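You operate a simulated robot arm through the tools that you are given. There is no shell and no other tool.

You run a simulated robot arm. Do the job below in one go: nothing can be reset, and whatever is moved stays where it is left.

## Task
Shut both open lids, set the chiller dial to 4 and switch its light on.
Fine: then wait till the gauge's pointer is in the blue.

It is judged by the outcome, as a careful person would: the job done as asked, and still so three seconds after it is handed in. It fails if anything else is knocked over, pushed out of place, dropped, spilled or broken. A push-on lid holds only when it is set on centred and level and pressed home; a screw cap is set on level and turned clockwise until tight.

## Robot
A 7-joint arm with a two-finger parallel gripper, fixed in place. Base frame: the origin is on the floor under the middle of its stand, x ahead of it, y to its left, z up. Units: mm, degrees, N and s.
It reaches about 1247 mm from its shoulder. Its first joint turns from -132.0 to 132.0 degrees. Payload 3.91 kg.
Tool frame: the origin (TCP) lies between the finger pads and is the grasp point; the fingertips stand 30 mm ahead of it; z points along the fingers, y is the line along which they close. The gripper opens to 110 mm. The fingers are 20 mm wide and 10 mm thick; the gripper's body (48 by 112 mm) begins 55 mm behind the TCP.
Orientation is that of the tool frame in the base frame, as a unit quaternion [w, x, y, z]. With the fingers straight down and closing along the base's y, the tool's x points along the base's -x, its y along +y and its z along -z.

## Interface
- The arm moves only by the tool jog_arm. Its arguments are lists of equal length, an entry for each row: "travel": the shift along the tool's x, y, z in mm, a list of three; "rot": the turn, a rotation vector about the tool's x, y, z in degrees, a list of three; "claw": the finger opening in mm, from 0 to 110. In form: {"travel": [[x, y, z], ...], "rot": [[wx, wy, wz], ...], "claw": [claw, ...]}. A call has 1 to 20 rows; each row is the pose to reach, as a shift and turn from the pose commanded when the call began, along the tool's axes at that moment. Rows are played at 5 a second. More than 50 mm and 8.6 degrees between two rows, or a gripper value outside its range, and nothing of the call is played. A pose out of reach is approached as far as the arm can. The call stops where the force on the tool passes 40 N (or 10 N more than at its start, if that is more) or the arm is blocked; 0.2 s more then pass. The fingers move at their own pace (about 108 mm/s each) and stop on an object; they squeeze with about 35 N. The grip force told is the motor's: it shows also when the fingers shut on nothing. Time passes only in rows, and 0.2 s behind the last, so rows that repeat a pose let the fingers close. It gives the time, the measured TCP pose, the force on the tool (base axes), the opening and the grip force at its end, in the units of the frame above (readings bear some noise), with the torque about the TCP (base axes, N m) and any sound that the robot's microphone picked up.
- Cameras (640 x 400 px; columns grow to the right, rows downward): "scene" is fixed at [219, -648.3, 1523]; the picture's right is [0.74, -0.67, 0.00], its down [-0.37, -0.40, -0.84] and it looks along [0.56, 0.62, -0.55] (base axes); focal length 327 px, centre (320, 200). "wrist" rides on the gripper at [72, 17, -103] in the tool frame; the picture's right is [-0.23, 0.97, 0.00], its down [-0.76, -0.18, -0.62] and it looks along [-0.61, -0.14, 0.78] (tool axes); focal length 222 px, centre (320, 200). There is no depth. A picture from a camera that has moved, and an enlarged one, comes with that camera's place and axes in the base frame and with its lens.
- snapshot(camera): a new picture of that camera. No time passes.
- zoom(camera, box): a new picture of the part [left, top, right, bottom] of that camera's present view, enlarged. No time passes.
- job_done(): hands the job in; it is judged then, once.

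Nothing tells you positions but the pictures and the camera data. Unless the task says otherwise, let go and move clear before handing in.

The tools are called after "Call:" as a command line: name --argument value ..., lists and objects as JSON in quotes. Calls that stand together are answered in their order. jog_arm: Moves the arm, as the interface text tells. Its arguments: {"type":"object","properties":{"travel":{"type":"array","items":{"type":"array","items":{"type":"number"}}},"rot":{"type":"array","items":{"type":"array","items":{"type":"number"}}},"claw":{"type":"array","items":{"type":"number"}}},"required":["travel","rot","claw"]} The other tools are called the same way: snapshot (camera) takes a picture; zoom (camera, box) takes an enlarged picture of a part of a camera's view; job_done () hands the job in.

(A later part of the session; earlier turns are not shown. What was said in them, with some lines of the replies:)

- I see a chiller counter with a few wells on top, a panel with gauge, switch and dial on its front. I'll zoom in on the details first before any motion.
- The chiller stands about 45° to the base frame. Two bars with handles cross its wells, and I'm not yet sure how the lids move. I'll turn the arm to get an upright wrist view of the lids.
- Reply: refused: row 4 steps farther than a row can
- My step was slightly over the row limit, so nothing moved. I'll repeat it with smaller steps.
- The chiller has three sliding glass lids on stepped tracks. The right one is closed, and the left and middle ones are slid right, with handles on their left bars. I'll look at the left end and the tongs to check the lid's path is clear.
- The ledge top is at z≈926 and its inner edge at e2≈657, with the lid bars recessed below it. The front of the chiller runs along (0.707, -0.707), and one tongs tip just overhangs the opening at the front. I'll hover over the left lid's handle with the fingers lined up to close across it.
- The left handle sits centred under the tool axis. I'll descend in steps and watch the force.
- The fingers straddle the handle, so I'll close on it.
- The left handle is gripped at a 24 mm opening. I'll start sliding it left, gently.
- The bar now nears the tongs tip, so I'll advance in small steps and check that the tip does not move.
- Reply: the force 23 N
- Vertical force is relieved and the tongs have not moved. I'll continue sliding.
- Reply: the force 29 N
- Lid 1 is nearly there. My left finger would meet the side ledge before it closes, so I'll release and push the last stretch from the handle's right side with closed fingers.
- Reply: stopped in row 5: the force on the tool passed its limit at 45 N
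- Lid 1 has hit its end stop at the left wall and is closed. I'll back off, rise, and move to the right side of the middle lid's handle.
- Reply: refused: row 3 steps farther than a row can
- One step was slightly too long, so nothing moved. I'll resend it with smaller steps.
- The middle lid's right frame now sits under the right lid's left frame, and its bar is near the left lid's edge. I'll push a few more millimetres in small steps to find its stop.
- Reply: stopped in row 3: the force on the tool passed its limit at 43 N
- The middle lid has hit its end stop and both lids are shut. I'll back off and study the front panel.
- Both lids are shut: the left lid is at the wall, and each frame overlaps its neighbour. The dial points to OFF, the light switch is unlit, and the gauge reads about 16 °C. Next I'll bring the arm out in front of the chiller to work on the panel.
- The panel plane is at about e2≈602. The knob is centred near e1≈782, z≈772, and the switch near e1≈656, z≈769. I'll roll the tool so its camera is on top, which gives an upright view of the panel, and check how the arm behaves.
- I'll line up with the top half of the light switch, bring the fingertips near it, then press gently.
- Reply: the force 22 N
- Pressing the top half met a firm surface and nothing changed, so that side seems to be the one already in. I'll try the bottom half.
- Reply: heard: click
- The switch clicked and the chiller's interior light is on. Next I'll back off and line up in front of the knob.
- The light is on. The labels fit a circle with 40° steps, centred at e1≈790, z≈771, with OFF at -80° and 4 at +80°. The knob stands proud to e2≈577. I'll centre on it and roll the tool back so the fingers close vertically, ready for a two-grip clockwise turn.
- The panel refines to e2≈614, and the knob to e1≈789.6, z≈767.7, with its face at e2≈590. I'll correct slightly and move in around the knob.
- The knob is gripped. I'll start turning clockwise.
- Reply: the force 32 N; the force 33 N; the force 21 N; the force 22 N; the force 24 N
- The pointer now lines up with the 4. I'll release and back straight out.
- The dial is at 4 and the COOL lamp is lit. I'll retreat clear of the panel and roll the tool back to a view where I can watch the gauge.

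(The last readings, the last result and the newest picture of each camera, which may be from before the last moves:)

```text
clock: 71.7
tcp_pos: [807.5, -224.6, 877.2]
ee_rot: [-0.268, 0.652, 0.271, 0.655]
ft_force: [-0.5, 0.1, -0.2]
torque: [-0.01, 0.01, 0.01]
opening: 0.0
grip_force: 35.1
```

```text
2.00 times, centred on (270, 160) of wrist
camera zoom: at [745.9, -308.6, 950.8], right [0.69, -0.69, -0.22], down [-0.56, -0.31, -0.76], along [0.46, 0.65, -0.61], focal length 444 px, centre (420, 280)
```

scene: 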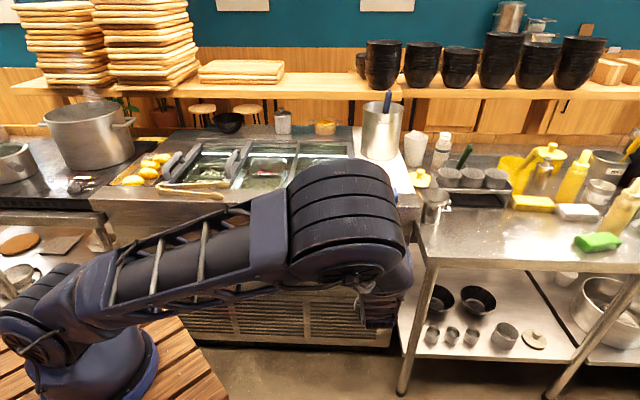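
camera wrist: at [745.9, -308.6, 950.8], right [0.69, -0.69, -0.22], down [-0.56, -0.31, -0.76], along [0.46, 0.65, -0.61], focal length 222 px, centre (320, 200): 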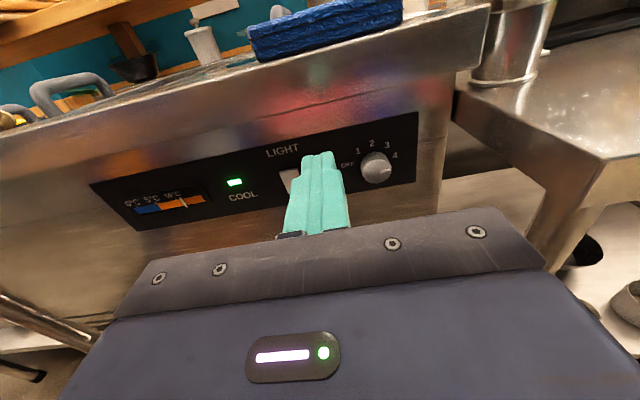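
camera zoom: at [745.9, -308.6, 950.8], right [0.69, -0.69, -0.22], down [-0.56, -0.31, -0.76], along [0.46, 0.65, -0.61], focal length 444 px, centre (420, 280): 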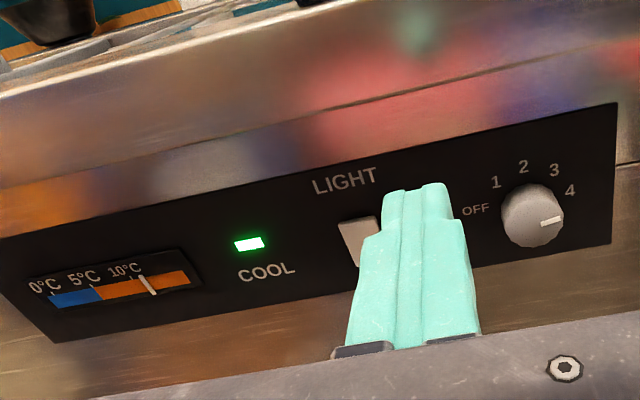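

The gauge is falling, now about 11 °C. I'll wait with the arm held still.

Call:
jog_arm --travel '[[0, 0, 0], [0, 0, 0], [0, 0, 0], [0, 0, 0], [0, 0, 0], [0, 0, 0], [0, 0, 0], [0, 0, 0], [0, 0, 0], [0, 0, 0], [0, 0, 0], [0, 0, 0], [0, 0, 0], [0, 0, 0], [0, 0, 0], [0, 0, 0], [0, 0, 0], [0, 0, 0], [0, 0, 0], [0, 0, 0]]' --rot '[[0, 0, 0], [0, 0, 0], [0, 0, 0], [0, 0, 0], [0, 0, 0], [0, 0, 0], [0, 0, 0], [0, 0, 0], [0, 0, 0], [0, 0, 0], [0, 0, 0], [0, 0, 0], [0, 0, 0], [0, 0, 0], [0, 0, 0], [0, 0, 0], [0, 0, 0], [0, 0, 0], [0, 0, 0], [0, 0, 0]]' --claw '[0, 0, 0, 0, 0, 0, 0, 0, 0, 0, 0, 0, 0, 0, 0, 0, 0, 0, 0, 0]'

Call:
zoom --camera "wrist" --box '[110, 170, 270, 240]'

```text
clock: 75.9
tcp_pos: [807.4, -224.5, 877.3]
ee_rot: [-0.269, 0.652, 0.27, 0.655]
ft_force: [0.0, 0.3, -0.3]
torque: [0.0, -0.01, 0.0]
opening: 0.0
grip_force: 35.1
```

```text
4.00 times, centred on (190, 205) of wrist
camera zoom: at [746.0, -308.8, 950.7], right [0.69, -0.69, -0.22], down [-0.56, -0.31, -0.76], along [0.46, 0.65, -0.6], focal length 888 px, centre (840, 180)
```

zoom: 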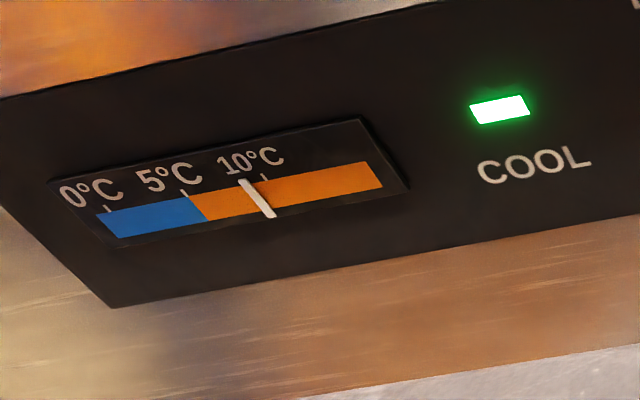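

Call:
jog_arm --travel '[[0, 0, 0], [0, 0, 0], [0, 0, 0], [0, 0, 0], [0, 0, 0], [0, 0, 0], [0, 0, 0], [0, 0, 0], [0, 0, 0], [0, 0, 0], [0, 0, 0], [0, 0, 0], [0, 0, 0], [0, 0, 0], [0, 0, 0], [0, 0, 0], [0, 0, 0], [0, 0, 0], [0, 0, 0], [0, 0, 0]]' --rot '[[0, 0, 0], [0, 0, 0], [0, 0, 0], [0, 0, 0], [0, 0, 0], [0, 0, 0], [0, 0, 0], [0, 0, 0], [0, 0, 0], [0, 0, 0], [0, 0, 0], [0, 0, 0], [0, 0, 0], [0, 0, 0], [0, 0, 0], [0, 0, 0], [0, 0, 0], [0, 0, 0], [0, 0, 0], [0, 0, 0]]' --claw '[0, 0, 0, 0, 0, 0, 0, 0, 0, 0, 0, 0, 0, 0, 0, 0, 0, 0, 0, 0]'

Call:
zoom --camera "wrist" --box '[110, 170, 270, 240]'

```text
clock: 80.1
tcp_pos: [807.5, -223.5, 878.8]
ee_rot: [-0.268, 0.652, 0.27, 0.656]
ft_force: [0.3, 0.5, -0.3]
torque: [0.0, 0.0, -0.01]
opening: 0.0
grip_force: 35.0
```

```text
4.00 times, centred on (190, 205) of wrist
camera zoom: at [746.0, -308.8, 950.7], right [0.69, -0.69, -0.22], down [-0.56, -0.31, -0.76], along [0.46, 0.65, -0.6], focal length 888 px, centre (840, 180)
```

zoom: 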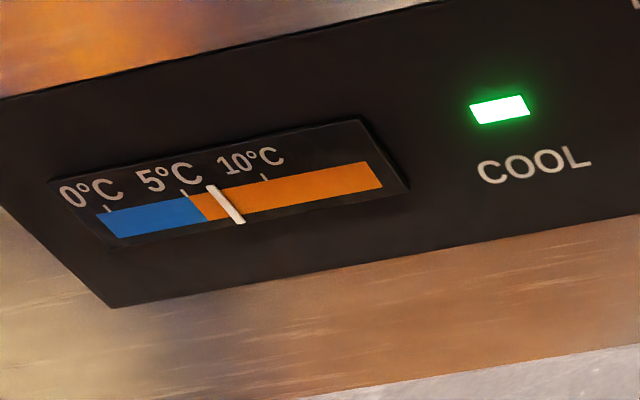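

Now about 7 °C and still falling. I'll keep waiting.

Call:
jog_arm --travel '[[0, 0, 0], [0, 0, 0], [0, 0, 0], [0, 0, 0], [0, 0, 0], [0, 0, 0], [0, 0, 0], [0, 0, 0], [0, 0, 0], [0, 0, 0], [0, 0, 0], [0, 0, 0], [0, 0, 0], [0, 0, 0], [0, 0, 0], [0, 0, 0], [0, 0, 0], [0, 0, 0], [0, 0, 0], [0, 0, 0]]' --rot '[[0, 0, 0], [0, 0, 0], [0, 0, 0], [0, 0, 0], [0, 0, 0], [0, 0, 0], [0, 0, 0], [0, 0, 0], [0, 0, 0], [0, 0, 0], [0, 0, 0], [0, 0, 0], [0, 0, 0], [0, 0, 0], [0, 0, 0], [0, 0, 0], [0, 0, 0], [0, 0, 0], [0, 0, 0], [0, 0, 0]]' --claw '[0, 0, 0, 0, 0, 0, 0, 0, 0, 0, 0, 0, 0, 0, 0, 0, 0, 0, 0, 0]'

Call:
jog_arm --travel '[[0, 0, 0], [0, 0, 0], [0, 0, 0], [0, 0, 0], [0, 0, 0], [0, 0, 0], [0, 0, 0], [0, 0, 0], [0, 0, 0], [0, 0, 0], [0, 0, 0], [0, 0, 0], [0, 0, 0], [0, 0, 0], [0, 0, 0], [0, 0, 0], [0, 0, 0], [0, 0, 0], [0, 0, 0], [0, 0, 0]]' --rot '[[0, 0, 0], [0, 0, 0], [0, 0, 0], [0, 0, 0], [0, 0, 0], [0, 0, 0], [0, 0, 0], [0, 0, 0], [0, 0, 0], [0, 0, 0], [0, 0, 0], [0, 0, 0], [0, 0, 0], [0, 0, 0], [0, 0, 0], [0, 0, 0], [0, 0, 0], [0, 0, 0], [0, 0, 0], [0, 0, 0]]' --claw '[0, 0, 0, 0, 0, 0, 0, 0, 0, 0, 0, 0, 0, 0, 0, 0, 0, 0, 0, 0]'

Call:
zoom --camera "wrist" --box '[110, 170, 270, 240]'

```text
clock: 84.3
tcp_pos: [806.9, -224.1, 878.5]
ee_rot: [-0.269, 0.652, 0.27, 0.655]
ft_force: [-0.7, -1.0, 0.5]
torque: [-0.01, 0.03, 0.02]
opening: 0.1
grip_force: 34.7
```

```text
clock: 88.5
tcp_pos: [808.0, -223.9, 878.6]
ee_rot: [-0.269, 0.652, 0.27, 0.655]
ft_force: [-0.2, 0.4, -0.2]
torque: [-0.03, 0.01, 0.03]
opening: 0.0
grip_force: 35.2
```

```text
4.00 times, centred on (190, 205) of wrist
camera zoom: at [746.0, -308.8, 950.7], right [0.69, -0.69, -0.22], down [-0.56, -0.31, -0.76], along [0.46, 0.65, -0.6], focal length 888 px, centre (840, 180)
```

zoom: 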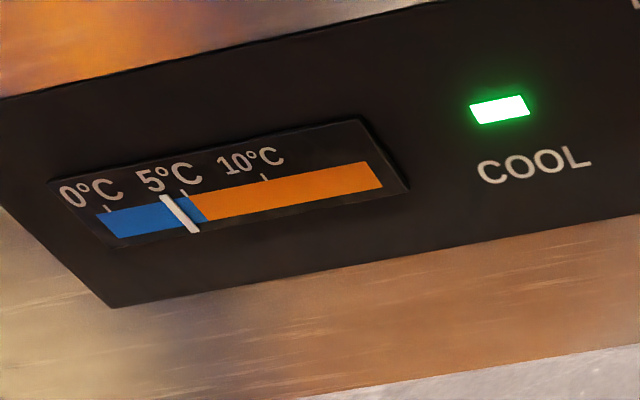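

The pointer is now in the blue, at about 4 °C. I'll wait a little longer to see that it stays, then check the whole scene.

Call:
jog_arm --travel '[[0, 0, 0], [0, 0, 0], [0, 0, 0], [0, 0, 0], [0, 0, 0], [0, 0, 0], [0, 0, 0], [0, 0, 0], [0, 0, 0], [0, 0, 0], [0, 0, 0], [0, 0, 0], [0, 0, 0], [0, 0, 0], [0, 0, 0], [0, 0, 0], [0, 0, 0], [0, 0, 0], [0, 0, 0], [0, 0, 0]]' --rot '[[0, 0, 0], [0, 0, 0], [0, 0, 0], [0, 0, 0], [0, 0, 0], [0, 0, 0], [0, 0, 0], [0, 0, 0], [0, 0, 0], [0, 0, 0], [0, 0, 0], [0, 0, 0], [0, 0, 0], [0, 0, 0], [0, 0, 0], [0, 0, 0], [0, 0, 0], [0, 0, 0], [0, 0, 0], [0, 0, 0]]' --claw '[0, 0, 0, 0, 0, 0, 0, 0, 0, 0, 0, 0, 0, 0, 0, 0, 0, 0, 0, 0]'

Call:
snapshot --camera "wrist"

Call:
zoom --camera "wrist" --box '[110, 120, 430, 240]'

Call:
zoom --camera "scene" --box '[100, 110, 420, 220]'

Call:
snapshot --camera "scene"

```text
clock: 92.7
tcp_pos: [806.8, -224.7, 878.3]
ee_rot: [-0.269, 0.652, 0.27, 0.655]
ft_force: [-0.4, 0.2, -0.4]
torque: [0.03, 0.01, -0.02]
opening: 0.0
grip_force: 35.0
```

```text
taken
camera wrist: at [746.0, -308.8, 950.7], right [0.69, -0.69, -0.22], down [-0.56, -0.31, -0.76], along [0.46, 0.65, -0.6], focal length 222 px, centre (320, 200)
```

wrist: 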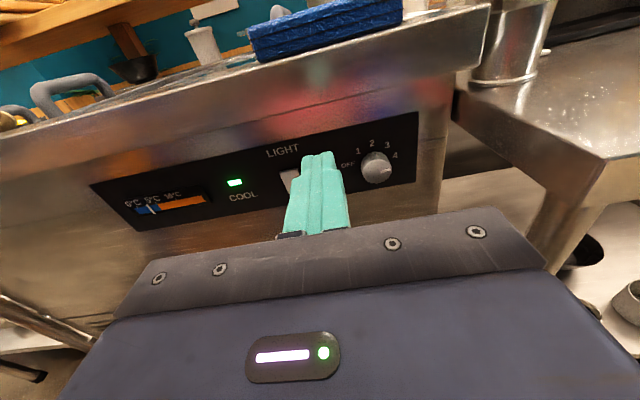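

```text
2.00 times, centred on (270, 180) of wrist
camera zoom: at [746.0, -308.8, 950.7], right [0.69, -0.69, -0.22], down [-0.56, -0.31, -0.76], along [0.46, 0.65, -0.6], focal length 444 px, centre (420, 240)
```

zoom: 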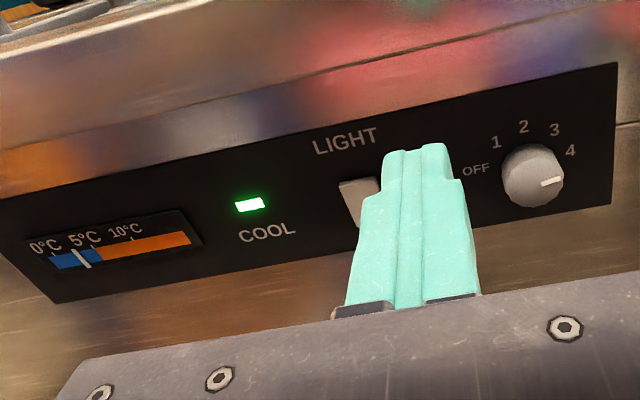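

```text
2.00 times, centred on (260, 165) of scene
camera zoom: at [219.0, -648.3, 1523.0], right [0.74, -0.67, 0.0], down [-0.37, -0.4, -0.84], along [0.56, 0.62, -0.55], focal length 654 px, centre (440, 270)
```

zoom: 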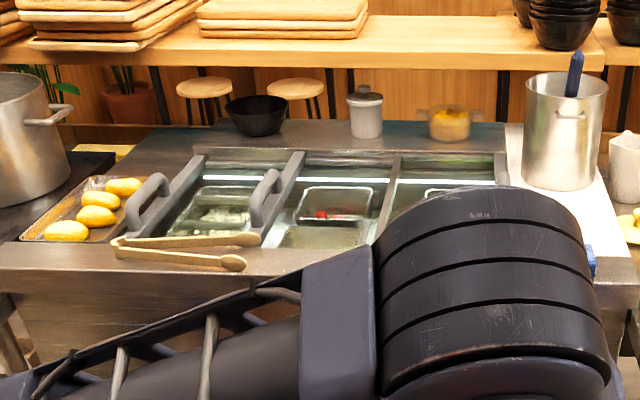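

```text
taken
```

scene: 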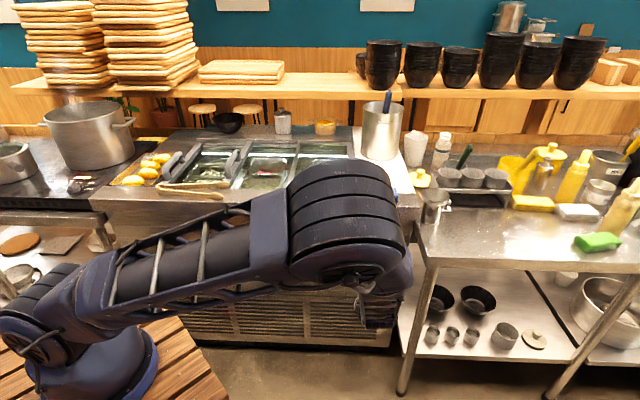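

Both lids are shut, the dial is on 4, the chiller light is on, and the gauge pointer is well into the blue at about 3 °C. Nothing else has been moved and the arm is clear, so I'm handing in.

Call:
job_done

```text
The job is handed in.
```

The job is done and handed in. At my last look the gauge read about 3 °C, well into the blue, and was still falling.

- **Lids:** the left and middle lids are both slid fully to their end stops. The right lid was already closed and I left it alone.
- **Dial:** turned from OFF to 4, and the COOL lamp came on.
- **Light:** on, and the inside of the chiller is lit. My first press on the top half of the switch did nothing. Pressing the bottom half clicked it on.

Nothing else looked moved. One tip of the tongs was hanging slightly over the opening, and the left lid passed under it without touching it. The gripper is empty and clear of the chiller.
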